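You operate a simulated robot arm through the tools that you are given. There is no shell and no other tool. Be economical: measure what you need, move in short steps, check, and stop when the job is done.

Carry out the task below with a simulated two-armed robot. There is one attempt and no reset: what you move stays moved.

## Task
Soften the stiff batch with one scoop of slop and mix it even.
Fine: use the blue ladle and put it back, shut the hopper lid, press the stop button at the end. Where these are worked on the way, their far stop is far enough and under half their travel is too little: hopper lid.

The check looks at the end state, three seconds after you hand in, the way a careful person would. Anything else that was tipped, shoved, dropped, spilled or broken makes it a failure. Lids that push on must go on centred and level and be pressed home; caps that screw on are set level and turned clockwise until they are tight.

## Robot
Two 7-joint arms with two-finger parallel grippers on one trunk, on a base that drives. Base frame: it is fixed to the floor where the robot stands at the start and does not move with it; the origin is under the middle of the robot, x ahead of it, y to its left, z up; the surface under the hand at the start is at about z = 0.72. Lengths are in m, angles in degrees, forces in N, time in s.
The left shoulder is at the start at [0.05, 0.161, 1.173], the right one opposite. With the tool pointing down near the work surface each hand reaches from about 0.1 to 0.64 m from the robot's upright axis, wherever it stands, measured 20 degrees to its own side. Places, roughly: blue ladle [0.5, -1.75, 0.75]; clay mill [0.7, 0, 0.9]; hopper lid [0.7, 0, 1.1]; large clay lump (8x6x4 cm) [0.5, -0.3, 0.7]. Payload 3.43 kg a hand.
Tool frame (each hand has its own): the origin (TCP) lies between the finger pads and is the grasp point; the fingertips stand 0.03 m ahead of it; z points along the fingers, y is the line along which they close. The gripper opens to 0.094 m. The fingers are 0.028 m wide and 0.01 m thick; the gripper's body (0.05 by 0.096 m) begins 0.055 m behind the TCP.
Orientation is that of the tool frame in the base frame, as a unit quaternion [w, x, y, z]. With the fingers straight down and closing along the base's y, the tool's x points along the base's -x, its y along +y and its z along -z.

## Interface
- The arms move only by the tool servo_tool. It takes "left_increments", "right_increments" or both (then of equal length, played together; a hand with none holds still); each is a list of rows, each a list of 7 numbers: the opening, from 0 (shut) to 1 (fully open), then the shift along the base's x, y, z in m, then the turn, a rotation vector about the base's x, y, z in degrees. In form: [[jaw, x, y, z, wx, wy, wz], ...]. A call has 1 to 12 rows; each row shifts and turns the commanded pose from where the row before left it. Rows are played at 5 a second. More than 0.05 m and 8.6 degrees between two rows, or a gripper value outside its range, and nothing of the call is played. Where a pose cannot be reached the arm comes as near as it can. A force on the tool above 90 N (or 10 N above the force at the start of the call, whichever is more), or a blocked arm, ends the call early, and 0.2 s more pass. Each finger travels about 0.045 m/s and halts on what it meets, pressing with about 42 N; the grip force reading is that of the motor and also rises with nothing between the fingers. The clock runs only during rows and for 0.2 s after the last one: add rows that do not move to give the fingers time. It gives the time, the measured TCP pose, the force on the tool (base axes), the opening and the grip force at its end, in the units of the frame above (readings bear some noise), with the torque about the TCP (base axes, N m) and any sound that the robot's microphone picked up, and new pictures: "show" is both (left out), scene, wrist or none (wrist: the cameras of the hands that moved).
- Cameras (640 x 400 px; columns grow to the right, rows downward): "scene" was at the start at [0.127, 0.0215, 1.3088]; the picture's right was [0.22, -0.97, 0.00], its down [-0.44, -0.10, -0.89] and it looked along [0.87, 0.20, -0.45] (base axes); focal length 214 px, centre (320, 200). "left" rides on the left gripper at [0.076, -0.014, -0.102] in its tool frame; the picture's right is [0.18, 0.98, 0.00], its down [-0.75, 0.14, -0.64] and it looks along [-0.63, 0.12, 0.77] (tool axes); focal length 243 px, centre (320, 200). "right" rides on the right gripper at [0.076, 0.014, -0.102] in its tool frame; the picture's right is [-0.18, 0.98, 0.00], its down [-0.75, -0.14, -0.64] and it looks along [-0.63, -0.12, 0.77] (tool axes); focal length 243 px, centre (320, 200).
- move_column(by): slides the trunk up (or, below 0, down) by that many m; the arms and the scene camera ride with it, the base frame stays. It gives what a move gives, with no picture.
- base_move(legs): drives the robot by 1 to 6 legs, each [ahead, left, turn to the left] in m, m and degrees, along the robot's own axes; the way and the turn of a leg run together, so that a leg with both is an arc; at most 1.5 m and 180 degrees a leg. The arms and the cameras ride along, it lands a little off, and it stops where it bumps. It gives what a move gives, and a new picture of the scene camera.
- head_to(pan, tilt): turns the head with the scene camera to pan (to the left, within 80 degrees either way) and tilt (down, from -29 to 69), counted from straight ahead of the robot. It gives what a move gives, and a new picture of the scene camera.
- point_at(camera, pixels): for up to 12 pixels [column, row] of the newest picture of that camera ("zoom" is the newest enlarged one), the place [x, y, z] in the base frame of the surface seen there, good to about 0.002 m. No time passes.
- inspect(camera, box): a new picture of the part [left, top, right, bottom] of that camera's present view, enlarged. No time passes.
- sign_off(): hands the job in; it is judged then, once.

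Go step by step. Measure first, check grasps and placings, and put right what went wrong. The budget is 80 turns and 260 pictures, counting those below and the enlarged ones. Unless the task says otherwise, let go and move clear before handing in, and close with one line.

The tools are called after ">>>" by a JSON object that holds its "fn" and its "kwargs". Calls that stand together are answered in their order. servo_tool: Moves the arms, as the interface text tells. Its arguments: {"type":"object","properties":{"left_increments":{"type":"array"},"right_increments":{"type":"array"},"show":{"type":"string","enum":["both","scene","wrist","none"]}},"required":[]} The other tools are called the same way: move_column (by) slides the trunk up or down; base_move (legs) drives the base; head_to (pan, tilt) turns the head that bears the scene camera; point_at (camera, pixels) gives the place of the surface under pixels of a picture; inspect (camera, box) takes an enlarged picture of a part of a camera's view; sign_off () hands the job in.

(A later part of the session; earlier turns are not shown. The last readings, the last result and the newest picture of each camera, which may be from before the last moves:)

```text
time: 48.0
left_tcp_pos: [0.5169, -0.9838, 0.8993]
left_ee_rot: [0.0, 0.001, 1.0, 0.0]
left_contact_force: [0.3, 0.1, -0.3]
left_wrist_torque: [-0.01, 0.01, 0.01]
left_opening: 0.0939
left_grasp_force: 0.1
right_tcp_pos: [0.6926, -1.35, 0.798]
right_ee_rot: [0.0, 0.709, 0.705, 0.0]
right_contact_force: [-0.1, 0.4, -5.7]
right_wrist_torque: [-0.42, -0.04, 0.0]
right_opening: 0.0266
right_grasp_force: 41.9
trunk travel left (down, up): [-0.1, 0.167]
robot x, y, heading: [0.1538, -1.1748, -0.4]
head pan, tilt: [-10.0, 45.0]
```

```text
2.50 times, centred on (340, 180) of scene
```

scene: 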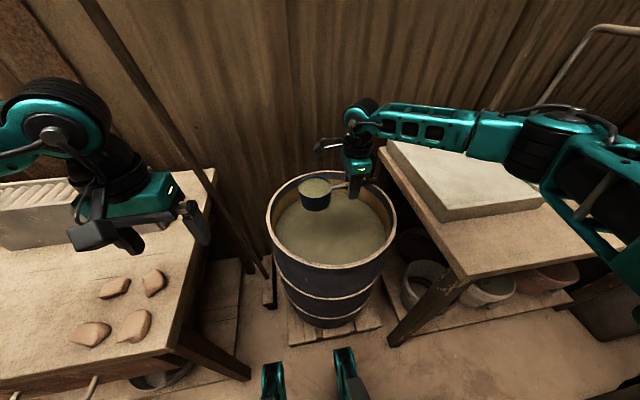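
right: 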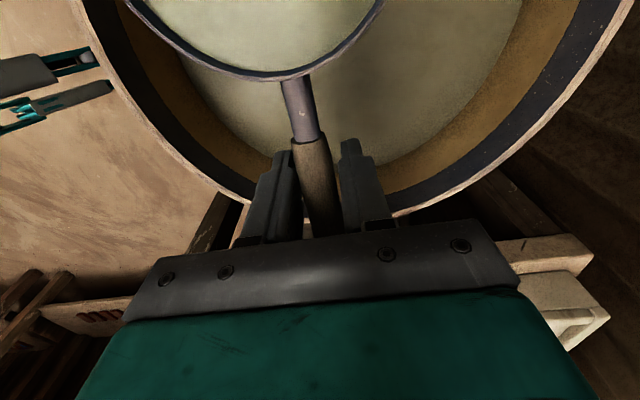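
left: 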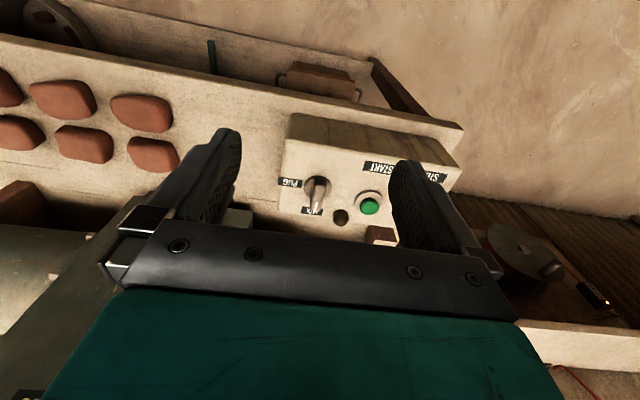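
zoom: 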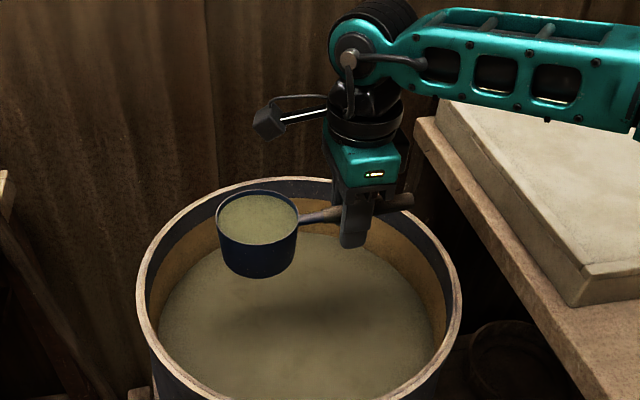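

The scoop is full and level. I'll raise the trunk, back off and drive left to the mill.

>>> {"fn": "move_column", "kwargs": {"by": 0.166}}

>>> {"fn": "base_move", "kwargs": {"legs": [[-0.4, 0, 0], [0, 1.15, 0]]}}

>>> {"fn": "head_to", "kwargs": {"pan": 0, "tilt": 28}}

```text
time: 49.9
left_tcp_pos: [0.5179, -0.9833, 1.0663]
left_ee_rot: [0.0, 0.001, 1.0, -0.001]
left_contact_force: [0.1, 0.7, -0.1]
left_wrist_torque: [0.01, 0.03, -0.03]
left_opening: 0.094
left_grasp_force: 0.0
right_tcp_pos: [0.6922, -1.3511, 0.9648]
right_ee_rot: [0.0, 0.709, 0.705, 0.0]
right_contact_force: [-0.1, -0.2, -4.9]
right_wrist_torque: [-0.44, -0.01, 0.0]
right_opening: 0.0264
right_grasp_force: 42.0
trunk travel left (down, up): [-0.266, 0.001]
robot x, y, heading: [0.1566, -1.177, -0.1]
head pan, tilt: [-10.0, 45.0]
```

```text
time: 50.6
left_tcp_pos: [0.5162, -0.9825, 1.0654]
left_ee_rot: [0.001, 0.001, 1.0, 0.0]
left_contact_force: [-0.4, -0.4, 0.1]
left_wrist_torque: [-0.05, 0.01, -0.03]
left_opening: 0.094
left_grasp_force: 0.0
right_tcp_pos: [0.6891, -1.3525, 0.9627]
right_ee_rot: [0.0, 0.71, 0.705, -0.002]
right_contact_force: [-0.1, -0.3, -5.1]
right_wrist_torque: [-0.43, 0.02, -0.03]
right_opening: 0.0266
right_grasp_force: 42.3
trunk travel left (down, up): [-0.266, 0.001]
robot x, y, heading: [0.1549, -1.1748, -0.4]
head pan, tilt: [-10.0, 45.0]
stopped in leg 1: the robot was blocked; the commanded pose is now the measured one
```

scene: 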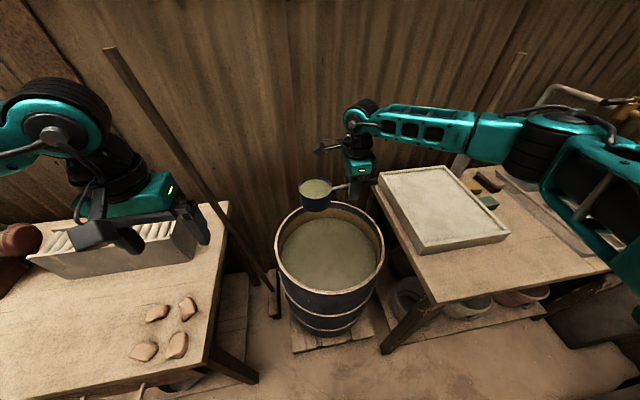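

```text
time: 51.4
left_tcp_pos: [0.517, -0.9839, 1.0657]
left_ee_rot: [0.0, 0.001, 1.0, 0.0]
left_contact_force: [1.0, -0.6, -0.3]
left_wrist_torque: [0.02, 0.0, 0.01]
left_opening: 0.0941
left_grasp_force: 0.1
right_tcp_pos: [0.6893, -1.3525, 0.9645]
right_ee_rot: [0.001, 0.71, 0.704, -0.001]
right_contact_force: [0.2, 0.6, -5.5]
right_wrist_torque: [-0.39, 0.0, -0.01]
right_opening: 0.0266
right_grasp_force: 42.4
trunk travel left (down, up): [-0.266, 0.001]
robot x, y, heading: [0.1542, -1.1773, -0.1]
head pan, tilt: [0.0, 28.0]
```

scene: 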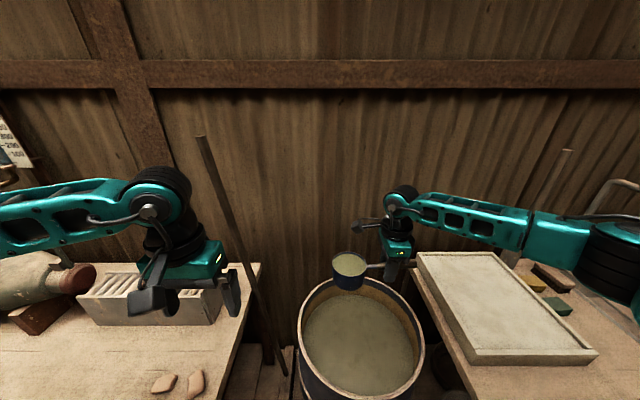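

The base reports blocked, though I drove through that same space coming in. I'll try a shorter backward step.

>>> {"fn": "base_move", "kwargs": {"legs": [[-0.1, 0, 0]]}}

```text
time: 52.5
left_tcp_pos: [0.4163, -0.983, 1.0654]
left_ee_rot: [0.001, 0.0, 1.0, 0.0]
left_contact_force: [-0.2, -0.7, -0.4]
left_wrist_torque: [0.04, 0.01, -0.02]
left_opening: 0.0941
left_grasp_force: 0.1
right_tcp_pos: [0.5894, -1.3515, 0.9639]
right_ee_rot: [0.001, 0.709, 0.705, -0.001]
right_contact_force: [-0.7, -0.5, -4.4]
right_wrist_torque: [-0.45, -0.04, 0.01]
right_opening: 0.0264
right_grasp_force: 41.8
trunk travel left (down, up): [-0.266, 0.001]
robot x, y, heading: [0.0526, -1.1781, -0.2]
head pan, tilt: [0.0, 28.0]
```

scene: 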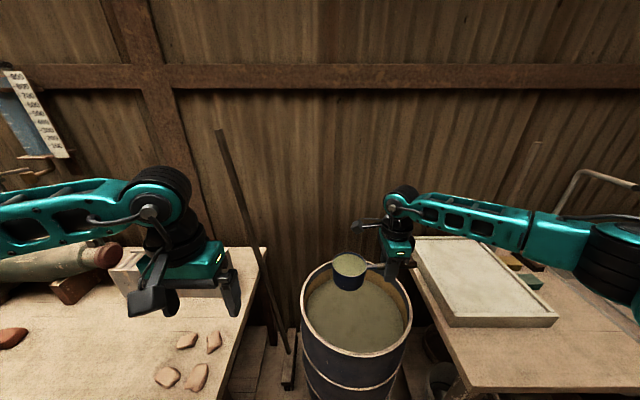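

That step worked, so I'll continue in moderate legs.

>>> {"fn": "base_move", "kwargs": {"legs": [[-0.15, 0, 0], [-0.12, 0, 0], [0, 0.6, 0], [0, 0.55, 0]]}}

```text
time: 65.0
left_tcp_pos: [0.1539, 0.1621, 1.0659]
left_ee_rot: [0.0, 0.004, 1.0, 0.001]
left_contact_force: [0.4, -0.7, 0.2]
left_wrist_torque: [-0.03, 0.0, -0.04]
left_opening: 0.0944
left_grasp_force: 0.0
right_tcp_pos: [0.324, -0.206, 0.9629]
right_ee_rot: [0.0, 0.712, 0.702, -0.001]
right_contact_force: [-0.4, -0.6, -5.5]
right_wrist_torque: [-0.44, 0.01, 0.02]
right_opening: 0.0262
right_grasp_force: 42.1
trunk travel left (down, up): [-0.266, 0.001]
robot x, y, heading: [-0.2112, -0.0229, -0.5]
head pan, tilt: [0.0, 28.0]
```

scene: 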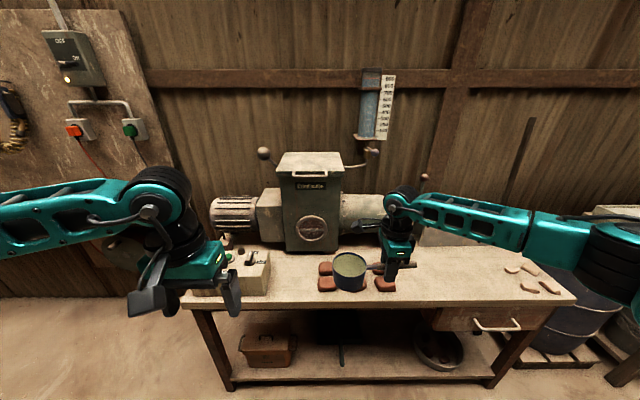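

I'm at the mill with the slop still in the cup. Next I'll measure the hopper, lid, handle and control box.

>>> {"fn": "inspect", "kwargs": {"camera": "scene", "box": [200, 130, 420, 268]}}

>>> {"fn": "point_at", "kwargs": {"camera": "scene", "pixels": [[282, 153], [340, 153], [276, 172], [345, 172], [295, 175], [327, 174], [310, 172], [310, 165], [264, 154], [311, 185], [372, 152], [362, 165]]}}

>>> {"fn": "point_at", "kwargs": {"camera": "scene", "pixels": [[290, 250], [335, 250], [312, 230], [230, 256], [250, 255], [260, 290], [200, 290], [270, 252], [330, 268], [382, 275]]}}

```text
2.90 times, centred on (310, 199) of scene
```

zoom: 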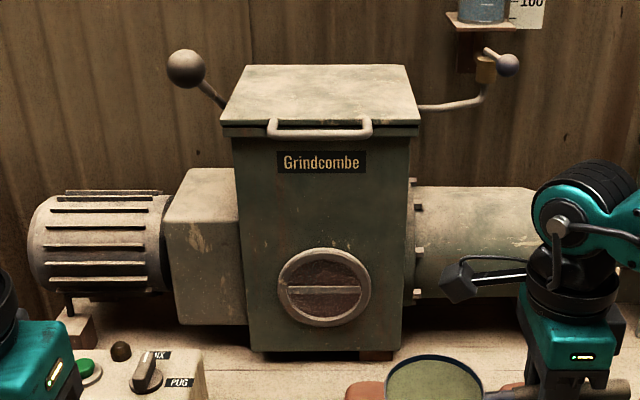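

```text
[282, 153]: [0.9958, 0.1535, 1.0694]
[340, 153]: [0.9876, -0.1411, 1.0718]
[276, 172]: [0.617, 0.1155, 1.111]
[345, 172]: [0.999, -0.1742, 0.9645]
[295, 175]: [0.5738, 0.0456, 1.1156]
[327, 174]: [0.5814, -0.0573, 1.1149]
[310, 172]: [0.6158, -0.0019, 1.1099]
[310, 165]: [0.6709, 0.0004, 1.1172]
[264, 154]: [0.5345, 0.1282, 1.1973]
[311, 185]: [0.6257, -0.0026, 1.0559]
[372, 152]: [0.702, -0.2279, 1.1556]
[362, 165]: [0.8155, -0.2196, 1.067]
```

```text
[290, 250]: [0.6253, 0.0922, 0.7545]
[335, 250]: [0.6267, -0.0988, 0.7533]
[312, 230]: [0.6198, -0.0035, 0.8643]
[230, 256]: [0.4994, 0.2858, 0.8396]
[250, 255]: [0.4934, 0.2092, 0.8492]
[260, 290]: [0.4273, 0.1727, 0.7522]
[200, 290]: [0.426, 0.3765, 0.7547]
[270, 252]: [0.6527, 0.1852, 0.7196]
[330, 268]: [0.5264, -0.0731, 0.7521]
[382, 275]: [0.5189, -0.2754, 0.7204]
```

The hopper front is at x 0.625, and the lid handle bar is at about (0.577, ±0.05, 1.115). The lid probably hinges at the back. There is also a ball lever at (0.534,0.13,1.20). I'll draw the ladle back a little, turn the left hand to point forward, and get the lid's rear edge and some zooms.

>>> {"fn": "point_at", "kwargs": {"camera": "scene", "pixels": [[284, 155], [338, 155], [310, 154], [268, 158], [272, 163], [275, 166], [264, 151], [352, 166], [370, 148], [280, 171]]}}

>>> {"fn": "servo_tool", "kwargs": {"left_increments": [[1, 0.02, -0.004, 0, 0, -8.2, 0], [1, 0.02, -0.004, 0, 0, -8.2, 0], [1, 0.02, -0.004, 0, 0, -8.2, 0], [1, 0.02, -0.004, 0, 0, -8.2, 0], [1, 0.02, -0.004, 0, 0, -8.2, 0], [1, 0.02, -0.004, 0, 0, -8.2, 0], [1, 0.02, -0.004, 0, 0, -8.2, 0], [1, 0.02, -0.004, 0, 0, -8.2, 0], [1, 0.02, -0.004, 0, 0, -8.2, 0], [1, 0.02, -0.004, 0, 0, -8.2, 0], [1, 0, 0, 0, 0, -8, 0], [1, 0, 0, 0, 0, 0, 0]], "right_increments": [[0, -0.008, -0.008, 0, 0, 0, 0], [0, -0.008, -0.008, 0, 0, 0, 0], [0, -0.008, -0.008, 0, 0, 0, 0], [0, -0.008, -0.008, 0, 0, 0, 0], [0, -0.008, -0.008, 0, 0, 0, 0], [0, -0.008, -0.008, 0, 0, 0, 0], [0, -0.008, -0.008, 0, 0, 0, 0], [0, -0.008, -0.008, 0, 0, 0, 0], [0, -0.008, -0.008, 0, 0, 0, 0], [0, -0.008, -0.008, 0, 0, 0, 0], [0, 0, 0, 0, 0, 0, 0], [0, 0, 0, 0, 0, 0, 0]], "show": "scene"}}

>>> {"fn": "inspect", "kwargs": {"camera": "scene", "box": [250, 140, 390, 228]}}

```text
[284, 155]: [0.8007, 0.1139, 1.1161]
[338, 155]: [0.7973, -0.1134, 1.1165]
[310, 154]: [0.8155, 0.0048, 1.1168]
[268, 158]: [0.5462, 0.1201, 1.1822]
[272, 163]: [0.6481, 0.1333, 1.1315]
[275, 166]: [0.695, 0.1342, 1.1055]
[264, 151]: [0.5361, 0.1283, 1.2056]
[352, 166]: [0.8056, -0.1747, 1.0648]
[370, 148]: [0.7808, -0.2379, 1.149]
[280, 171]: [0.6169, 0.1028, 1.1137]
```

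```text
time: 67.6
left_tcp_pos: [0.3015, 0.134, 1.0655]
left_ee_rot: [0.501, 0.005, 0.865, 0.002]
left_contact_force: [0.3, -1.1, -0.1]
left_wrist_torque: [-0.01, 0.02, 0.0]
left_opening: 0.0939
left_grasp_force: 0.0
left hand out of reach, approached as far as the arm can: row 8, 9, 10, 11
right_tcp_pos: [0.2437, -0.2867, 0.963]
right_ee_rot: [0.0, 0.713, 0.702, -0.001]
right_contact_force: [-0.1, -0.6, -6.7]
right_wrist_torque: [-0.4, 0.02, 0.01]
right_opening: 0.0266
right_grasp_force: 42.3
trunk travel left (down, up): [-0.266, 0.001]
robot x, y, heading: [-0.2088, -0.0269, -0.7]
head pan, tilt: [0.0, 28.0]
```

scene: 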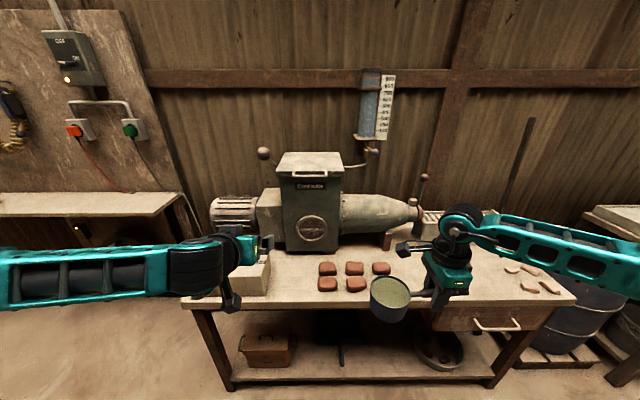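

```text
4.55 times, centred on (320, 184) of scene
```

zoom: 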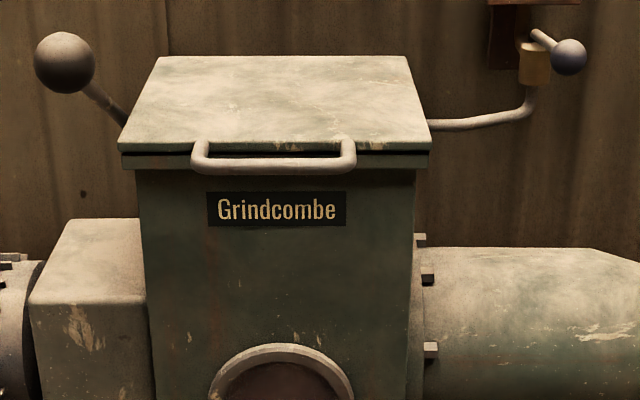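

The left hand reached 30° below horizontal, which will do. The bar lies along y and the hinge is at about x 0.82. I'll roll the left hand 90° so its jaws cage the bar from above and below, and centre it at y≈0.0.

>>> {"fn": "servo_tool", "kwargs": {"left_increments": [[1, 0, -0.012, 0.004, -7.09, 0, 4.09], [1, 0, -0.012, 0.004, -7.09, 0, 4.09], [1, 0, -0.012, 0.004, -7.09, 0, 4.09], [1, 0, -0.012, 0.004, -7.09, 0, 4.09], [1, 0, -0.012, 0.004, -7.09, 0, 4.09], [1, 0, -0.012, 0.004, -7.09, 0, 4.09], [1, 0, -0.012, 0.004, -7.09, 0, 4.09], [1, 0, -0.012, 0.004, -7.09, 0, 4.09], [1, 0, -0.012, 0.004, -7.09, 0, 4.09], [1, 0, -0.012, 0.004, -7.09, 0, 4.09], [1, 0, -0.012, 0.004, -7.0, 0, 4.09], [1, 0, 0, 0, 0, 0, 0]], "show": "scene"}}

>>> {"fn": "base_move", "kwargs": {"legs": [[0.12, 0, 0]]}}

```text
time: 70.2
left_tcp_pos: [0.3011, 0.0029, 1.1102]
left_ee_rot: [0.356, -0.611, 0.614, -0.351]
left_contact_force: [0.3, 0.9, 0.3]
left_wrist_torque: [0.0, 0.0, 0.01]
left_opening: 0.0942
left_grasp_force: 0.2
right_tcp_pos: [0.2445, -0.2869, 0.9632]
right_ee_rot: [-0.001, 0.713, 0.702, -0.001]
right_contact_force: [0.3, -0.4, -4.4]
right_wrist_torque: [-0.41, 0.03, -0.01]
right_opening: 0.0266
right_grasp_force: 41.9
trunk travel left (down, up): [-0.266, 0.001]
robot x, y, heading: [-0.2092, -0.0277, -0.5]
head pan, tilt: [0.0, 28.0]
```

scene: 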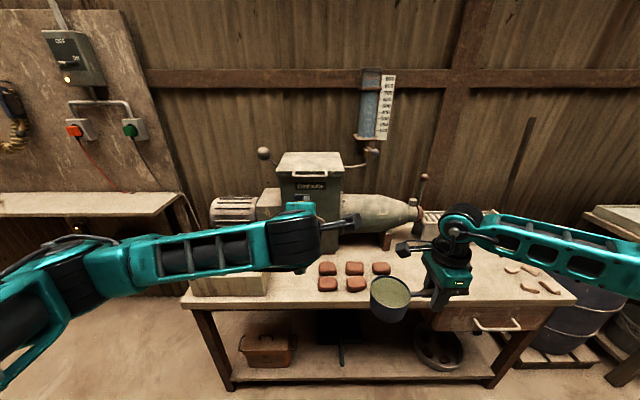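

```text
time: 71.4
left_tcp_pos: [0.422, 0.0021, 1.1097]
left_ee_rot: [0.356, -0.61, 0.616, -0.35]
left_contact_force: [-0.3, 0.4, -0.2]
left_wrist_torque: [-0.01, -0.01, 0.06]
left_opening: 0.0943
left_grasp_force: 0.1
right_tcp_pos: [0.3651, -0.2888, 0.9628]
right_ee_rot: [0.0, 0.712, 0.702, -0.002]
right_contact_force: [0.2, 0.7, -6.6]
right_wrist_torque: [-0.45, 0.01, -0.03]
right_opening: 0.0266
right_grasp_force: 42.0
trunk travel left (down, up): [-0.266, 0.001]
robot x, y, heading: [-0.0898, -0.0276, -0.5]
head pan, tilt: [0.0, 28.0]
```

scene: 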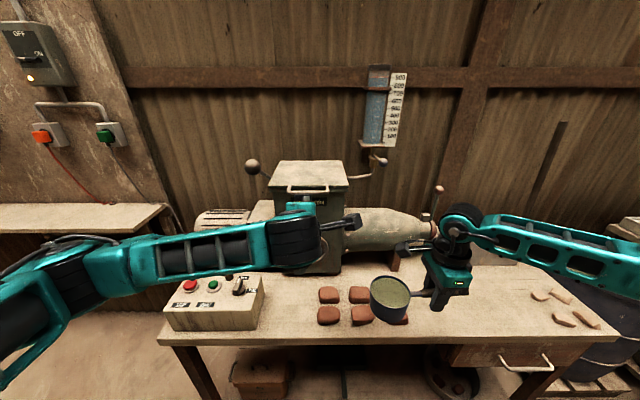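

The box lid reads STOP (red), START (green) and MIX. I'll move 0.07 m closer, then put the left jaws around the lid bar, coming in along the fingers.

>>> {"fn": "base_move", "kwargs": {"legs": [[0.07, 0, 0]]}}

>>> {"fn": "servo_tool", "kwargs": {"left_increments": [[1, 0.006, 0, 0.025, 0, 0, 0], [1, 0.006, 0, 0.022, 0, 0, 0], [1, 0.017, 0, -0.01, 0, 0, 0], [1, 0.017, 0, -0.01, 0, 0, 0], [1, 0, 0, 0, 0, 0, 0]]}}

>>> {"fn": "point_at", "kwargs": {"camera": "scene", "pixels": [[285, 200], [310, 190], [330, 190]]}}

```text
time: 72.5
left_tcp_pos: [0.4915, 0.0008, 1.1094]
left_ee_rot: [0.356, -0.61, 0.615, -0.351]
left_contact_force: [0.1, 0.0, 0.0]
left_wrist_torque: [-0.02, 0.0, -0.01]
left_opening: 0.0939
left_grasp_force: 0.0
right_tcp_pos: [0.4353, -0.289, 0.9627]
right_ee_rot: [0.0, 0.713, 0.702, -0.002]
right_contact_force: [0.5, 0.9, -5.4]
right_wrist_torque: [-0.46, 0.02, 0.0]
right_opening: 0.0265
right_grasp_force: 42.4
trunk travel left (down, up): [-0.266, 0.001]
robot x, y, heading: [-0.0186, -0.0283, -0.5]
head pan, tilt: [0.0, 28.0]
```

scene: 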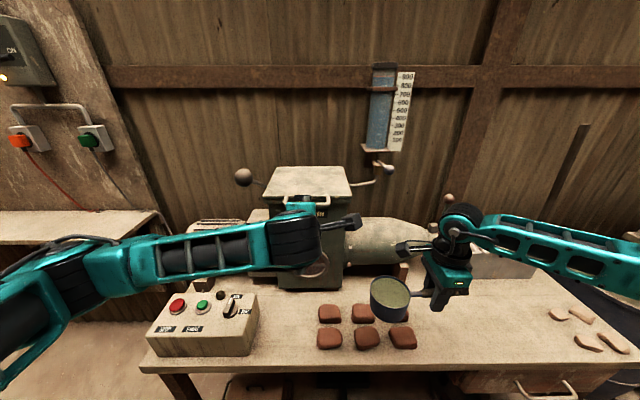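

```text
time: 73.7
left_tcp_pos: [0.5376, 0.0012, 1.1374]
left_ee_rot: [0.356, -0.611, 0.614, -0.351]
left_contact_force: [0.4, -0.2, -0.7]
left_wrist_torque: [0.0, 0.01, 0.02]
left_opening: 0.0937
left_grasp_force: 0.0
right_tcp_pos: [0.433, -0.2878, 0.9632]
right_ee_rot: [-0.001, 0.712, 0.702, -0.002]
right_contact_force: [0.3, 0.2, -6.2]
right_wrist_torque: [-0.42, -0.01, 0.02]
right_opening: 0.0265
right_grasp_force: 42.5
trunk travel left (down, up): [-0.266, 0.001]
robot x, y, heading: [-0.0202, -0.0301, -0.7]
head pan, tilt: [0.0, 28.0]
```

scene: 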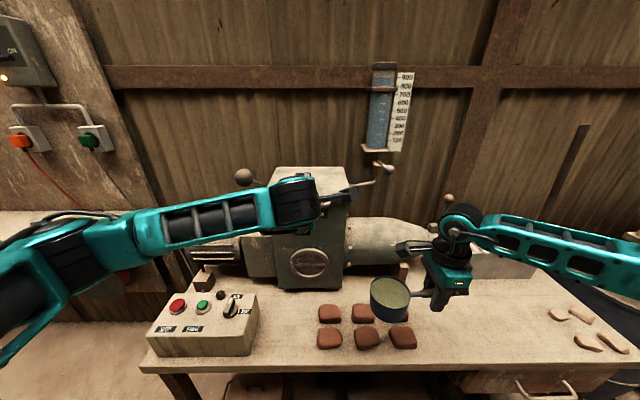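
left: 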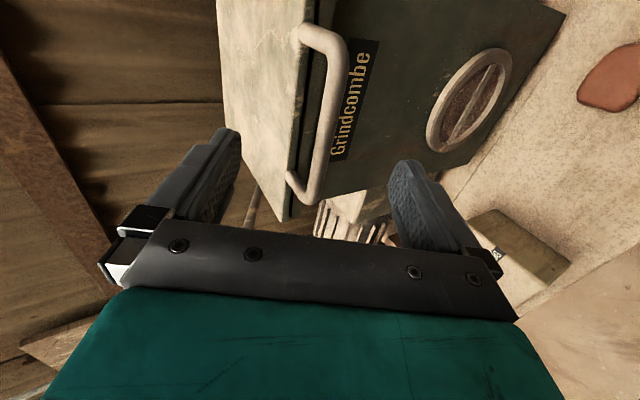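

```text
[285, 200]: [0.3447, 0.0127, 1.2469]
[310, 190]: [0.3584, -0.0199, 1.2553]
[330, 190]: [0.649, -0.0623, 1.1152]
```

The bar at (330,110) lies between the left fingers, so I'll measure it.

>>> {"fn": "point_at", "kwargs": {"camera": "left", "pixels": [[336, 60], [328, 110], [318, 160], [310, 190], [292, 175], [303, 110], [300, 40]]}}

```text
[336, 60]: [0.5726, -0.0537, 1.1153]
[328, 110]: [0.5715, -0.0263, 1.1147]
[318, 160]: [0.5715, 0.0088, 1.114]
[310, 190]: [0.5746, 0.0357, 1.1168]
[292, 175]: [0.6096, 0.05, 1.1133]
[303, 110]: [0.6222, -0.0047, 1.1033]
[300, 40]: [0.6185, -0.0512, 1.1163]
```

The bar centre is at about (0.577, -0.002, 1.11) and lines up with the jaw. I'll advance 0.042 m along the fingers and close to a loose cage.

>>> {"fn": "servo_tool", "kwargs": {"left_increments": [[1, 0.012, 0, -0.007, 0, 0, 0], [1, 0.012, 0, -0.007, 0, 0, 0], [1, 0.012, -0.002, -0.007, 0, 0, 0], [0.25, 0, 0, 0, 0, 0, 0], [0.25, 0, 0, 0, 0, 0, 0], [0.25, 0, 0, 0, 0, 0, 0], [0.25, 0, 0, 0, 0, 0, 0], [0.25, 0, 0, 0, 0, 0, 0], [0.25, 0, 0, 0, 0, 0, 0]], "show": "wrist"}}

```text
time: 75.7
left_tcp_pos: [0.5719, -0.0011, 1.1169]
left_ee_rot: [0.357, -0.61, 0.614, -0.351]
left_contact_force: [-0.3, -0.5, 0.1]
left_wrist_torque: [0.0, -0.01, 0.03]
left_opening: 0.0234
left_grasp_force: 0.0
right_tcp_pos: [0.4341, -0.2897, 0.9636]
right_ee_rot: [0.0, 0.712, 0.702, -0.001]
right_contact_force: [0.5, 0.1, -5.0]
right_wrist_torque: [-0.43, -0.01, -0.01]
right_opening: 0.0265
right_grasp_force: 41.8
trunk travel left (down, up): [-0.266, 0.001]
robot x, y, heading: [-0.021, -0.0262, -0.3]
head pan, tilt: [0.0, 28.0]
```

left: 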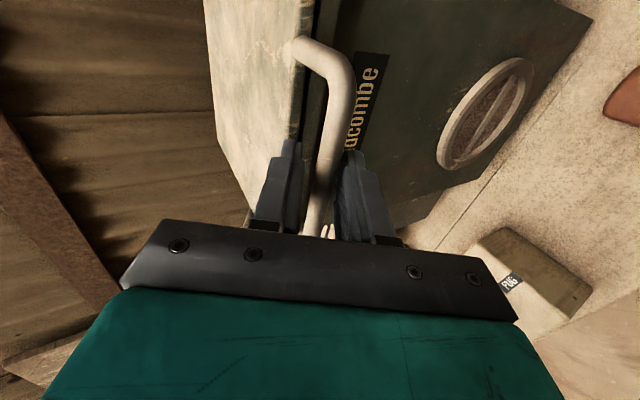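

The bar is caged. I'll lift the lid along its arc (hinge at about x 0.82), turning the hand partway with it.

>>> {"fn": "servo_tool", "kwargs": {"left_increments": [[0.25, 0.0034, 0, 0.0344, 0, 4, 0], [0.25, 0.0081, 0, 0.0337, 0, 4, 0], [0.25, 0.0127, 0, 0.0322, 0, 4, 0], [0.25, 0.0172, 0, 0.03, 0, 4, 0], [0.25, 0, 0, 0, 0, 0, 0]]}}

```text
time: 76.8
left_tcp_pos: [0.615, -0.0009, 1.2456]
left_ee_rot: [0.267, -0.653, 0.658, -0.261]
left_contact_force: [-5.4, 0.1, -1.8]
left_wrist_torque: [-0.04, -0.01, 0.07]
left_opening: 0.0261
left_grasp_force: 2.5
right_tcp_pos: [0.435, -0.2887, 0.9637]
right_ee_rot: [0.0, 0.712, 0.702, -0.002]
right_contact_force: [0.6, 0.2, -6.2]
right_wrist_torque: [-0.44, 0.01, 0.02]
right_opening: 0.0263
right_grasp_force: 41.5
trunk travel left (down, up): [-0.266, 0.001]
robot x, y, heading: [-0.017, -0.0286, -0.4]
head pan, tilt: [0.0, 28.0]
```

scene: 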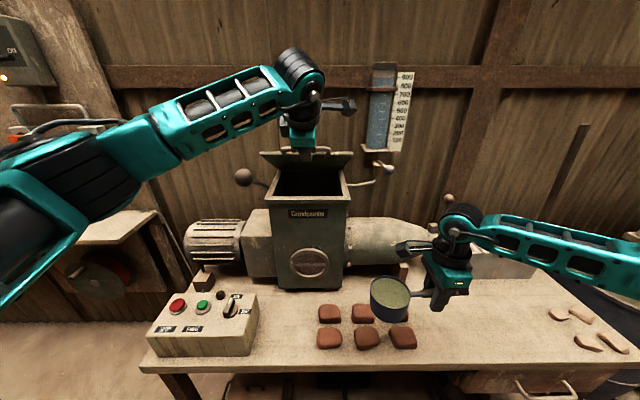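
left: 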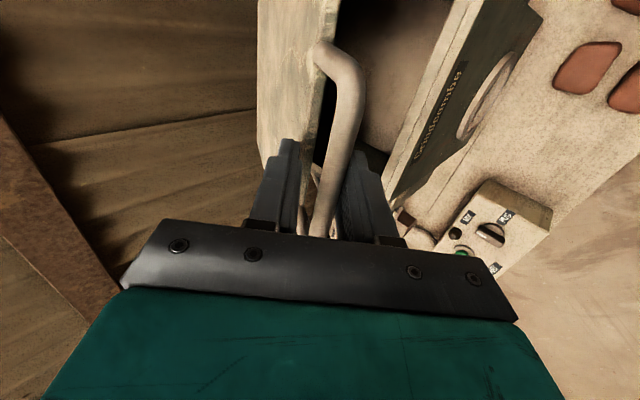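

The lid is rising. I'll continue along the arc to about 72°.

>>> {"fn": "servo_tool", "kwargs": {"left_increments": [[0.25, 0.0211, 0, 0.0275, 0, 4, 0], [0.25, 0.0248, 0, 0.0242, 0, 4, 0], [0.25, 0.0278, 0, 0.0205, 0, 4, 0], [0.25, 0.0305, 0, 0.0165, 0, 4, 0], [0.25, 0.0325, 0, 0.0121, 0, 4, 0], [0.25, 0, 0, 0, 0, 0, 0]]}}

```text
time: 78.2
left_tcp_pos: [0.645, 0.0351, 1.2822]
left_ee_rot: [0.148, -0.685, 0.698, -0.145]
left_contact_force: [-2.2, -23.2, -2.1]
left_wrist_torque: [-0.55, -0.11, -0.59]
left_opening: 0.0277
left_grasp_force: 4.0
left hand out of reach, approached as far as the arm can: row 3, 4, 5
right_tcp_pos: [0.4337, -0.2912, 0.9625]
right_ee_rot: [-0.001, 0.712, 0.702, 0.0]
right_contact_force: [1.3, 0.0, -6.3]
right_wrist_torque: [-0.4, 0.04, -0.03]
right_opening: 0.0263
right_grasp_force: 42.4
trunk travel left (down, up): [-0.266, 0.001]
robot x, y, heading: [-0.0182, -0.0266, -0.8]
head pan, tilt: [0.0, 28.0]
```

scene: 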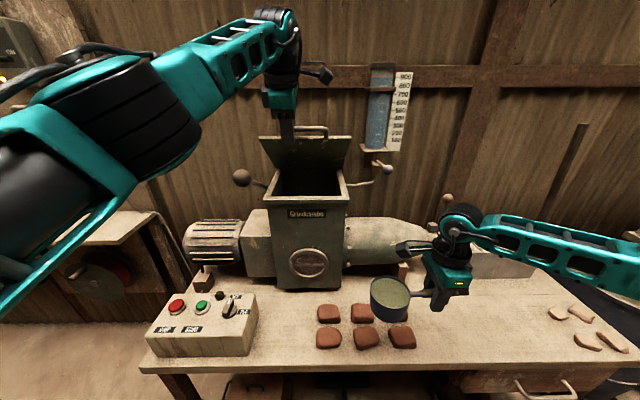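
left: 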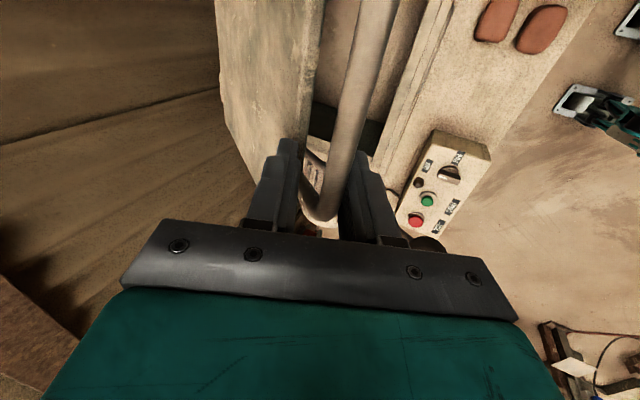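

The hand ran out of reach because it was pitched down too far, and it slid to y 0.035 in the handle. I'll pitch it back towards horizontal while holding the place, recentring in y.

>>> {"fn": "servo_tool", "kwargs": {"left_increments": [[0.3, 0, -0.007, 0, 0, -5, 0], [0.3, 0, -0.007, 0, 0, -6, 0], [0.3, 0, -0.007, 0, 0, -6, 0], [0.3, 0, -0.007, 0, 0, -6, 0], [0.3, 0, -0.006, 0, 0, -5, 0], [0.3, 0, 0, 0, 0, 0, 0]]}}

```text
time: 79.7
left_tcp_pos: [0.6465, 0.0104, 1.2817]
left_ee_rot: [0.313, -0.633, 0.638, -0.306]
left_contact_force: [-2.5, 0.5, -2.2]
left_wrist_torque: [-0.07, 0.03, -0.02]
left_opening: 0.0301
left_grasp_force: 1.7
right_tcp_pos: [0.4346, -0.2885, 0.9624]
right_ee_rot: [-0.001, 0.713, 0.701, -0.002]
right_contact_force: [0.8, 0.0, -5.6]
right_wrist_torque: [-0.41, -0.03, -0.02]
right_opening: 0.0263
right_grasp_force: 41.7
trunk travel left (down, up): [-0.266, 0.001]
robot x, y, heading: [-0.0188, -0.0325, -0.5]
head pan, tilt: [0.0, 28.0]
```

scene: 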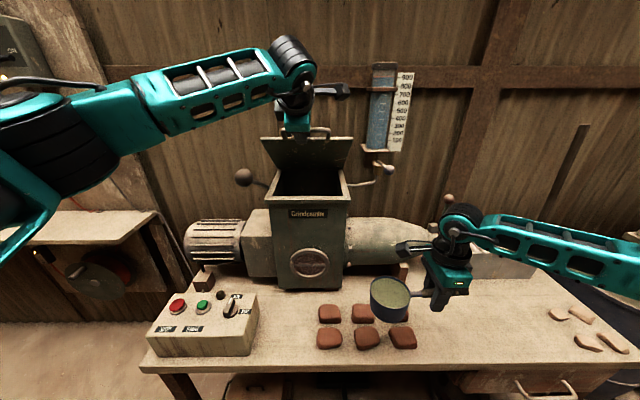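
left: 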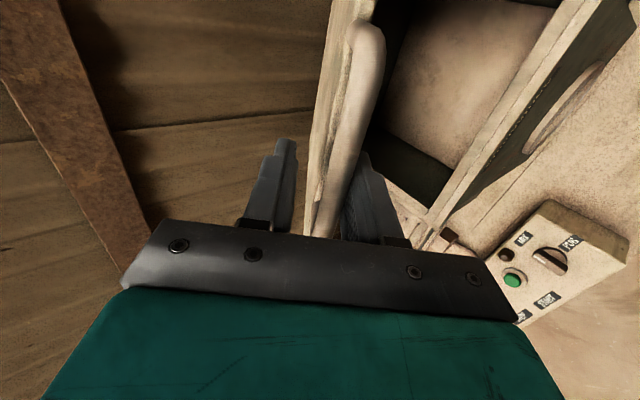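

The hand is back at a workable pitch. I'll continue lifting along the arc without rotating.

>>> {"fn": "servo_tool", "kwargs": {"left_increments": [[0.3, 0.0125, -0.003, 0.0122, 0, 0, 0], [0.3, 0.0125, -0.003, 0.0115, 0, 0, 0], [0.3, 0.0135, 0, 0.0105, 0, -1, 0], [0.3, 0.014, 0, 0.0095, 0, -1, 0], [0.3, 0.015, 0, 0.0085, 0, -1, 0], [0.3, 0.0155, 0, 0.0075, 0, -1, 0], [0.3, 0, 0, 0, 0, 0, 0]]}}

```text
time: 81.2
left_tcp_pos: [0.7124, 0.0048, 1.3399]
left_ee_rot: [0.337, -0.618, 0.628, -0.333]
left_contact_force: [-14.6, -8.2, 19.2]
left_wrist_torque: [-0.22, 0.24, -0.1]
left_opening: 0.0264
left_grasp_force: 0.1
left hand out of reach, approached as far as the arm can: row 6
right_tcp_pos: [0.4315, -0.2898, 0.9647]
right_ee_rot: [0.0, 0.713, 0.701, 0.001]
right_contact_force: [0.8, 0.7, -4.7]
right_wrist_torque: [-0.41, 0.0, 0.03]
right_opening: 0.0264
right_grasp_force: 41.9
trunk travel left (down, up): [-0.266, 0.001]
robot x, y, heading: [-0.0171, -0.0267, -0.9]
head pan, tilt: [0.0, 28.0]
```

scene: 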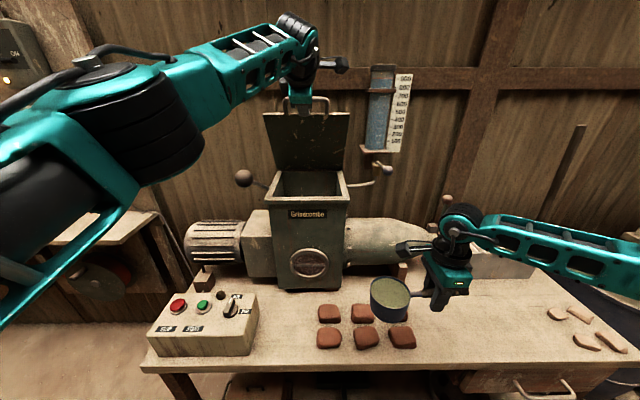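
left: 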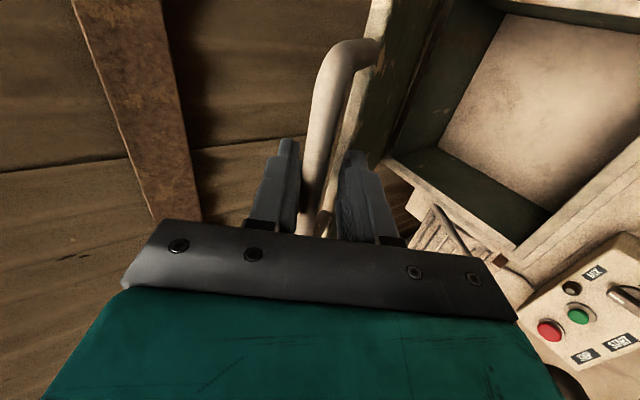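

The lid is at about 65°. The rest is mostly forward motion, so I'll widen the jaws a little and drive ahead 0.1 m to push it over.

>>> {"fn": "servo_tool", "kwargs": {"left_increments": [[0.5, 0, 0, 0, 0, 0, 0], [0.5, 0, 0, 0.005, 0, 0, 0]], "show": "none"}}

>>> {"fn": "base_move", "kwargs": {"legs": [[0.1, 0, 0]]}}

```text
time: 81.8
left_tcp_pos: [0.7131, 0.0058, 1.344]
left_ee_rot: [0.337, -0.619, 0.627, -0.333]
left_contact_force: [-15.3, -13.3, 18.4]
left_wrist_torque: [-0.75, 0.36, -0.3]
left_opening: 0.0429
left_grasp_force: 0.0
right_tcp_pos: [0.431, -0.2901, 0.9648]
right_ee_rot: [0.001, 0.713, 0.702, 0.0]
right_contact_force: [-0.3, 0.6, -5.7]
right_wrist_torque: [-0.4, 0.02, 0.0]
right_opening: 0.0261
right_grasp_force: 41.7
trunk travel left (down, up): [-0.266, 0.001]
robot x, y, heading: [-0.0179, -0.0262, -0.6]
head pan, tilt: [0.0, 28.0]
```

```text
time: 83.1
left_tcp_pos: [0.8152, 0.0066, 1.3719]
left_ee_rot: [0.354, -0.607, 0.617, -0.355]
left_contact_force: [-1.5, -0.8, 9.1]
left_wrist_torque: [-0.07, -0.18, -0.16]
left_opening: 0.0512
left_grasp_force: 3.7
right_tcp_pos: [0.5319, -0.29, 0.9615]
right_ee_rot: [0.0, 0.713, 0.701, -0.004]
right_contact_force: [0.4, 0.2, -4.3]
right_wrist_torque: [-0.43, 0.03, 0.0]
right_opening: 0.0263
right_grasp_force: 42.2
trunk travel left (down, up): [-0.266, 0.001]
robot x, y, heading: [0.0778, -0.0312, -0.4]
head pan, tilt: [0.0, 28.0]
stopped in leg 1: the force on the tool passed its limit at 99 N (the readings are from after the stop); the commanded pose is now the measured one
```

scene: 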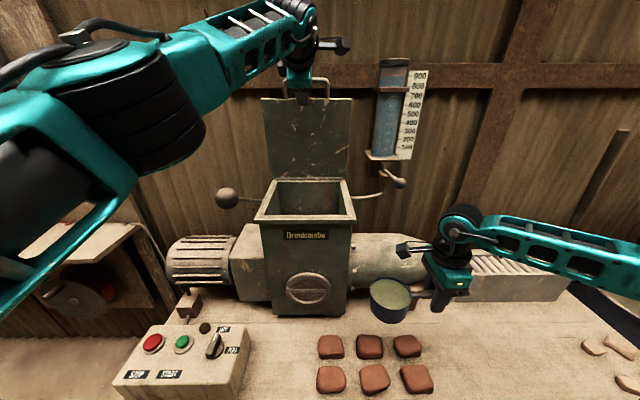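

The drive stopped at 99 N with the lid about upright. I'll check where the lid stands.

>>> {"fn": "point_at", "kwargs": {"camera": "scene", "pixels": [[268, 100], [348, 100], [270, 170], [345, 170], [327, 85], [305, 130]]}}

>>> {"fn": "inspect", "kwargs": {"camera": "scene", "box": [210, 40, 410, 240]}}

>>> {"fn": "servo_tool", "kwargs": {"left_increments": [[0.6, 0, 0, 0, 0, 0, 0]], "show": "wrist"}}

```text
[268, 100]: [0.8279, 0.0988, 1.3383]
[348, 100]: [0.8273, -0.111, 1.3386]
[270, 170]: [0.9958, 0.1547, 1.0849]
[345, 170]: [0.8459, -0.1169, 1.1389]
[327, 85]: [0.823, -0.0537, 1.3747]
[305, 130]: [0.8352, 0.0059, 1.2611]
```

```text
2.00 times, centred on (310, 140) of scene
```

zoom: 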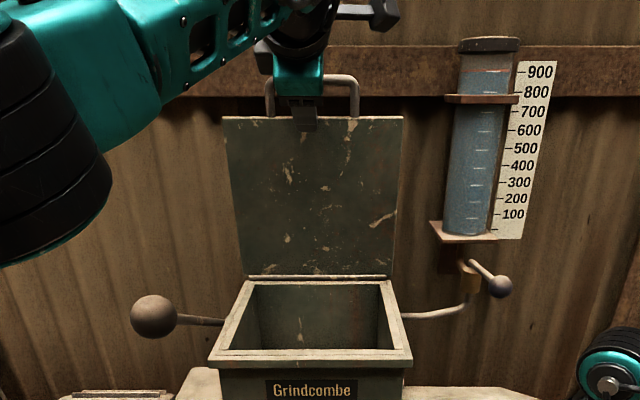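

```text
time: 83.5
left_tcp_pos: [0.8149, 0.0067, 1.3688]
left_ee_rot: [0.353, -0.608, 0.617, -0.353]
left_contact_force: [-0.8, -1.0, 3.7]
left_wrist_torque: [0.01, -0.05, -0.07]
left_opening: 0.0575
left_grasp_force: 1.3
right_tcp_pos: [0.5318, -0.2904, 0.963]
right_ee_rot: [0.0, 0.713, 0.701, -0.002]
right_contact_force: [0.5, -0.3, -5.8]
right_wrist_torque: [-0.44, 0.01, 0.0]
right_opening: 0.0267
right_grasp_force: 42.0
trunk travel left (down, up): [-0.266, 0.001]
robot x, y, heading: [0.081, -0.0281, -0.5]
head pan, tilt: [0.0, 28.0]
```

left: 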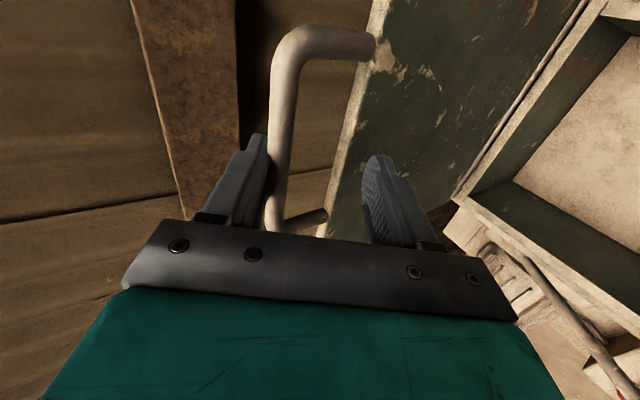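

The lid leans about 5° short of upright (foot at x 0.846, top at x 0.828), so it would fall shut. I'll push forward gently, looking for the stop.

>>> {"fn": "servo_tool", "kwargs": {"left_increments": [[0.6, 0.015, 0, 0, 0, 0, 0], [0.6, 0.015, 0, 0, 0, 0, 0], [0.6, 0.015, 0, 0, 0, 0, 0], [0.6, 0.015, 0, -0.003, 0, 0, 0], [0.6, 0.015, 0, -0.003, 0, 0, 0], [0.6, 0.015, 0, -0.003, 0, 0, 0], [0.6, 0, 0, 0, 0, 0, 0]]}}

>>> {"fn": "point_at", "kwargs": {"camera": "scene", "pixels": [[272, 105], [345, 105], [343, 165], [305, 150]]}}

```text
time: 85.1
left_tcp_pos: [0.8254, 0.0131, 1.3617]
left_ee_rot: [0.361, -0.601, 0.614, -0.364]
left_contact_force: [-2.2, -15.4, 41.2]
left_wrist_torque: [-0.05, -0.92, -0.38]
left_opening: 0.077
left_grasp_force: 17.9
left hand out of reach, approached as far as the arm can: row 1, 2, 3, 4, 5, 6
right_tcp_pos: [0.5293, -0.2925, 0.9653]
right_ee_rot: [0.001, 0.712, 0.702, 0.001]
right_contact_force: [0.1, 0.3, -5.5]
right_wrist_torque: [-0.4, -0.03, 0.01]
right_opening: 0.0264
right_grasp_force: 41.8
trunk travel left (down, up): [-0.266, 0.001]
robot x, y, heading: [0.0801, -0.0284, -0.4]
head pan, tilt: [0.0, 28.0]
```

scene: 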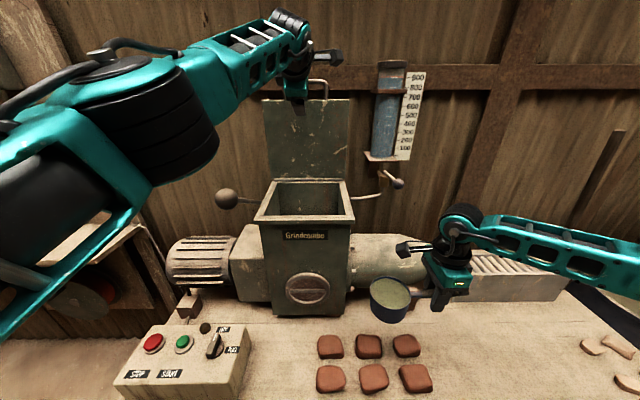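
left: 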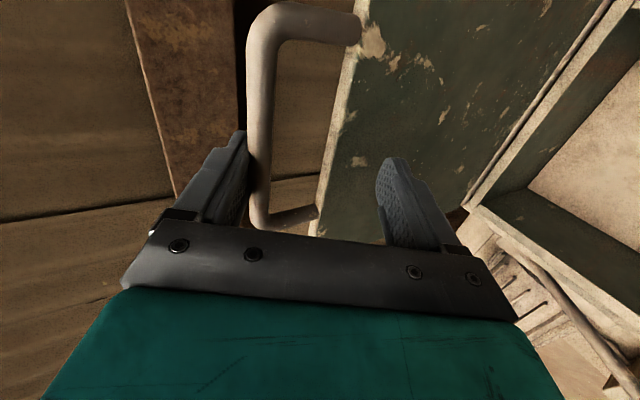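

```text
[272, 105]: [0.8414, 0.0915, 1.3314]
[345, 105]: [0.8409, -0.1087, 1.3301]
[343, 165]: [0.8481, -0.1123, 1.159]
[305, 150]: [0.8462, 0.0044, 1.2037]
```

The arm is at its reach, and the finger presses down on the bar (41 N). I'll ease it up a little and drive ahead 0.05 m so the lid goes past upright.

>>> {"fn": "servo_tool", "kwargs": {"left_increments": [[0.8, 0, 0, 0.012, 0, 0, 0], [0.8, 0, 0, 0, 0, 0, 0]], "show": "none"}}

>>> {"fn": "base_move", "kwargs": {"legs": [[0.05, 0, 0]]}}

>>> {"fn": "point_at", "kwargs": {"camera": "scene", "pixels": [[272, 95], [340, 110], [340, 165], [305, 150]]}}

```text
time: 85.7
left_tcp_pos: [0.8253, 0.0201, 1.3583]
left_ee_rot: [0.357, -0.607, 0.615, -0.355]
left_contact_force: [-1.1, -5.2, 21.7]
left_wrist_torque: [-0.13, -0.58, -0.01]
left_opening: 0.086
left_grasp_force: 9.6
left hand out of reach, approached as far as the arm can: row 1
right_tcp_pos: [0.5302, -0.2904, 0.9625]
right_ee_rot: [0.0, 0.712, 0.702, -0.001]
right_contact_force: [0.0, -0.1, -5.7]
right_wrist_torque: [-0.39, 0.01, -0.03]
right_opening: 0.0266
right_grasp_force: 42.4
trunk travel left (down, up): [-0.266, 0.001]
robot x, y, heading: [0.0784, -0.0297, -0.5]
head pan, tilt: [0.0, 28.0]
```

```text
time: 86.7
left_tcp_pos: [0.8538, 0.0222, 1.3604]
left_ee_rot: [0.358, -0.605, 0.613, -0.359]
left_contact_force: [-0.2, -2.2, 1.8]
left_wrist_torque: [0.03, -0.06, -0.03]
left_opening: 0.0761
left_grasp_force: 0.8
right_tcp_pos: [0.5599, -0.2908, 0.9618]
right_ee_rot: [0.0, 0.713, 0.701, -0.004]
right_contact_force: [-0.8, -0.3, -4.9]
right_wrist_torque: [-0.45, -0.03, 0.01]
right_opening: 0.0265
right_grasp_force: 42.0
trunk travel left (down, up): [-0.266, 0.001]
robot x, y, heading: [0.1067, -0.0297, -0.5]
head pan, tilt: [0.0, 28.0]
stopped in leg 1: the robot was blocked; the commanded pose is now the measured one
```

scene: 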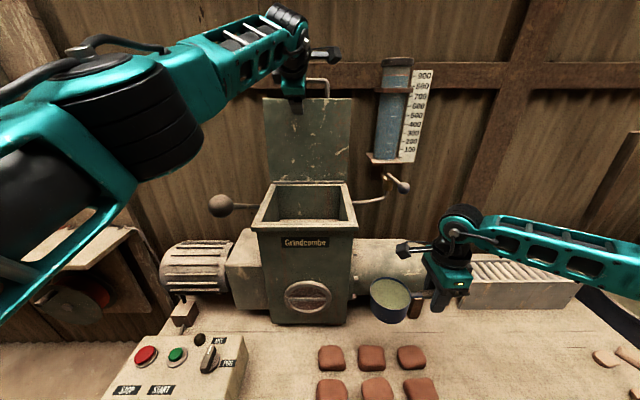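

```text
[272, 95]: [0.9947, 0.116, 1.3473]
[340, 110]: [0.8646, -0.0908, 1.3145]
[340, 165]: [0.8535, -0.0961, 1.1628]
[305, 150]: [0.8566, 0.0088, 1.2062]
```

The lid is now about 4° past upright. I'll open the jaws fully and back out along the finger direction slowly, watching the lid.

>>> {"fn": "servo_tool", "kwargs": {"left_increments": [[1, 0, 0, 0, 0, 0, 0], [1, -0.01, 0, 0.006, 0, 0, 0], [1, -0.013, 0, 0.0075, 0, 0, 0], [1, -0.017, 0, 0.01, 0, 0, 0], [1, -0.017, 0, 0.01, 0, 0, 0], [1, -0.02, 0, 0.01, 0, 0, 0], [1, -0.03, 0, 0.01, 0, 0, 0], [1, 0, 0, 0, 0, 0, 0]]}}

>>> {"fn": "point_at", "kwargs": {"camera": "scene", "pixels": [[340, 110], [340, 165], [305, 150]]}}

```text
time: 88.5
left_tcp_pos: [0.7487, 0.0229, 1.4123]
left_ee_rot: [0.359, -0.606, 0.613, -0.358]
left_contact_force: [0.8, 0.0, -0.1]
left_wrist_torque: [0.0, -0.01, 0.03]
left_opening: 0.0939
left_grasp_force: 0.0
right_tcp_pos: [0.5607, -0.2891, 0.9613]
right_ee_rot: [0.0, 0.712, 0.702, -0.003]
right_contact_force: [-0.3, 0.2, -5.7]
right_wrist_torque: [-0.44, 0.04, -0.03]
right_opening: 0.0266
right_grasp_force: 41.9
trunk travel left (down, up): [-0.266, 0.001]
robot x, y, heading: [0.1058, -0.0303, -0.5]
head pan, tilt: [0.0, 28.0]
```

scene: 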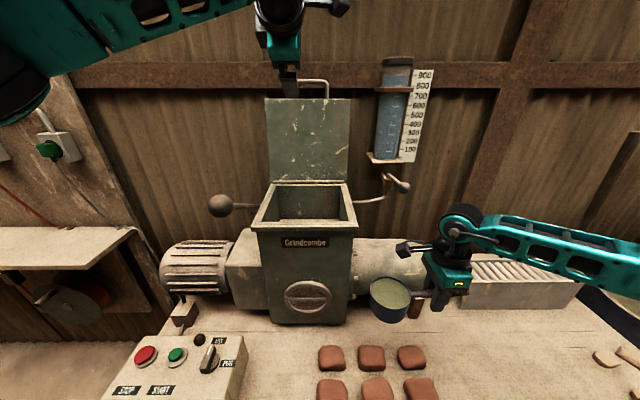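
left: 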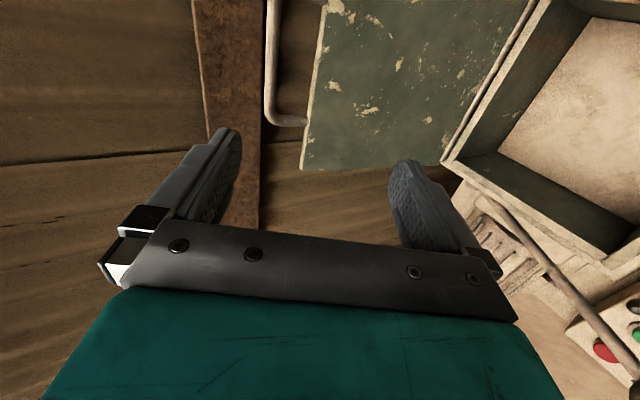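

```text
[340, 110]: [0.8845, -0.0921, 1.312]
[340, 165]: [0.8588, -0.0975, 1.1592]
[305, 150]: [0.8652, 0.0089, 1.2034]
```

The lid now leans back about 10° and stays open by itself. I'll check inside the hopper.

>>> {"fn": "inspect", "kwargs": {"camera": "left", "box": [430, 0, 640, 250]}}

>>> {"fn": "inspect", "kwargs": {"camera": "scene", "box": [190, 160, 430, 330]}}

>>> {"fn": "point_at", "kwargs": {"camera": "left", "pixels": [[580, 80], [600, 150], [560, 50], [540, 130], [500, 190], [475, 160], [590, 5]]}}

>>> {"fn": "point_at", "kwargs": {"camera": "scene", "pixels": [[272, 184], [345, 184], [254, 225], [353, 226], [305, 200], [305, 215], [220, 205], [245, 206]]}}

```text
1.60 times, centred on (535, 125) of left
```

zoom: 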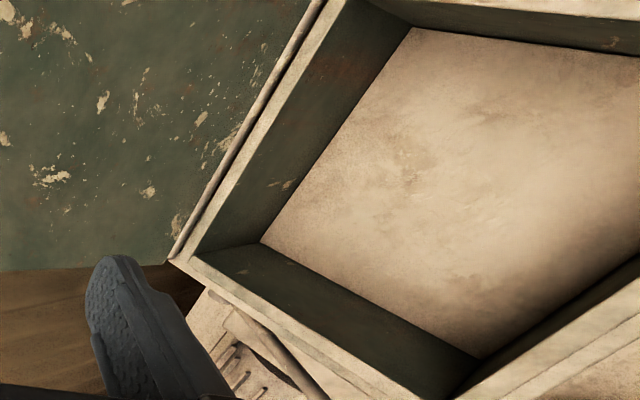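

```text
2.35 times, centred on (310, 245) of scene
```

zoom: 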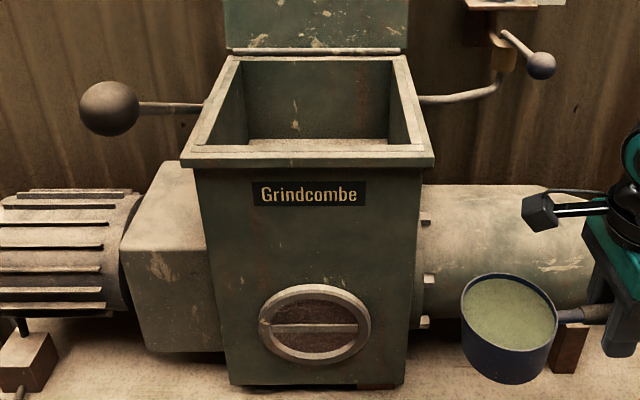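

```text
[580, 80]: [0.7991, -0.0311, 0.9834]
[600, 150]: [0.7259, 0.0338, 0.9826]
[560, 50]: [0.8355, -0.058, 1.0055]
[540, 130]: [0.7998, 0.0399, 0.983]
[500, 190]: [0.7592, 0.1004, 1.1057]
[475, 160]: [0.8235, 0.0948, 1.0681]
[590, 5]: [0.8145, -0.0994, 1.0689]
```

```text
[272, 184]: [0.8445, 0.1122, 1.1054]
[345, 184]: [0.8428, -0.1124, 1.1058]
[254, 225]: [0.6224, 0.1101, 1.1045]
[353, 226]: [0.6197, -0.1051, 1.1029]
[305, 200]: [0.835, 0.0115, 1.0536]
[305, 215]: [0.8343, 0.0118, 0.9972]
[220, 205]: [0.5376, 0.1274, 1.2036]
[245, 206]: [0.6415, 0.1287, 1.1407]
```

The stiff batch is in the hopper (surface at z 0.983). The opening spans x 0.63–0.84, y ±0.1, with the rim at 1.105. I'll clear the left hand back and to the left while raising the ladle to z 1.20.

>>> {"fn": "servo_tool", "kwargs": {"left_increments": [[1, -0.03, 0.01, 0.005, 0, 0, 0], [1, -0.03, 0.02, 0, 0, 0, 0], [1, -0.04, 0.03, 0, 0, 0, 0], [1, -0.04, 0.03, 0, 0, 0, 0], [1, -0.04, 0.03, 0, 0, 0, 0], [1, -0.04, 0.03, 0, 0, 0, 0], [1, -0.04, 0.03, -0.02, 0, 0, 0], [1, -0.04, 0.03, -0.03, 0, 0, 0], [1, 0, 0.02, -0.03, 0, 0, 0], [1, 0, 0, 0, 0, 0, 0]], "right_increments": [[0, 0, 0, 0.015, 0, 0, 0], [0, 0, 0, 0.025, 0, 0, 0], [0, 0, 0, 0.03, 0, 0, 0], [0, 0, 0, 0.03, 0, 0, 0], [0, 0, 0, 0.03, 0, 0, 0], [0, 0, 0, 0.03, 0, 0, 0], [0, 0, 0, 0.03, 0, 0, 0], [0, 0, 0, 0.03, 0, 0, 0], [0, 0, 0, 0.02, 0, 0, 0], [0, 0, 0, 0, 0, 0, 0]]}}

```text
refused: row 7 steps farther than a row can; nothing moved
```

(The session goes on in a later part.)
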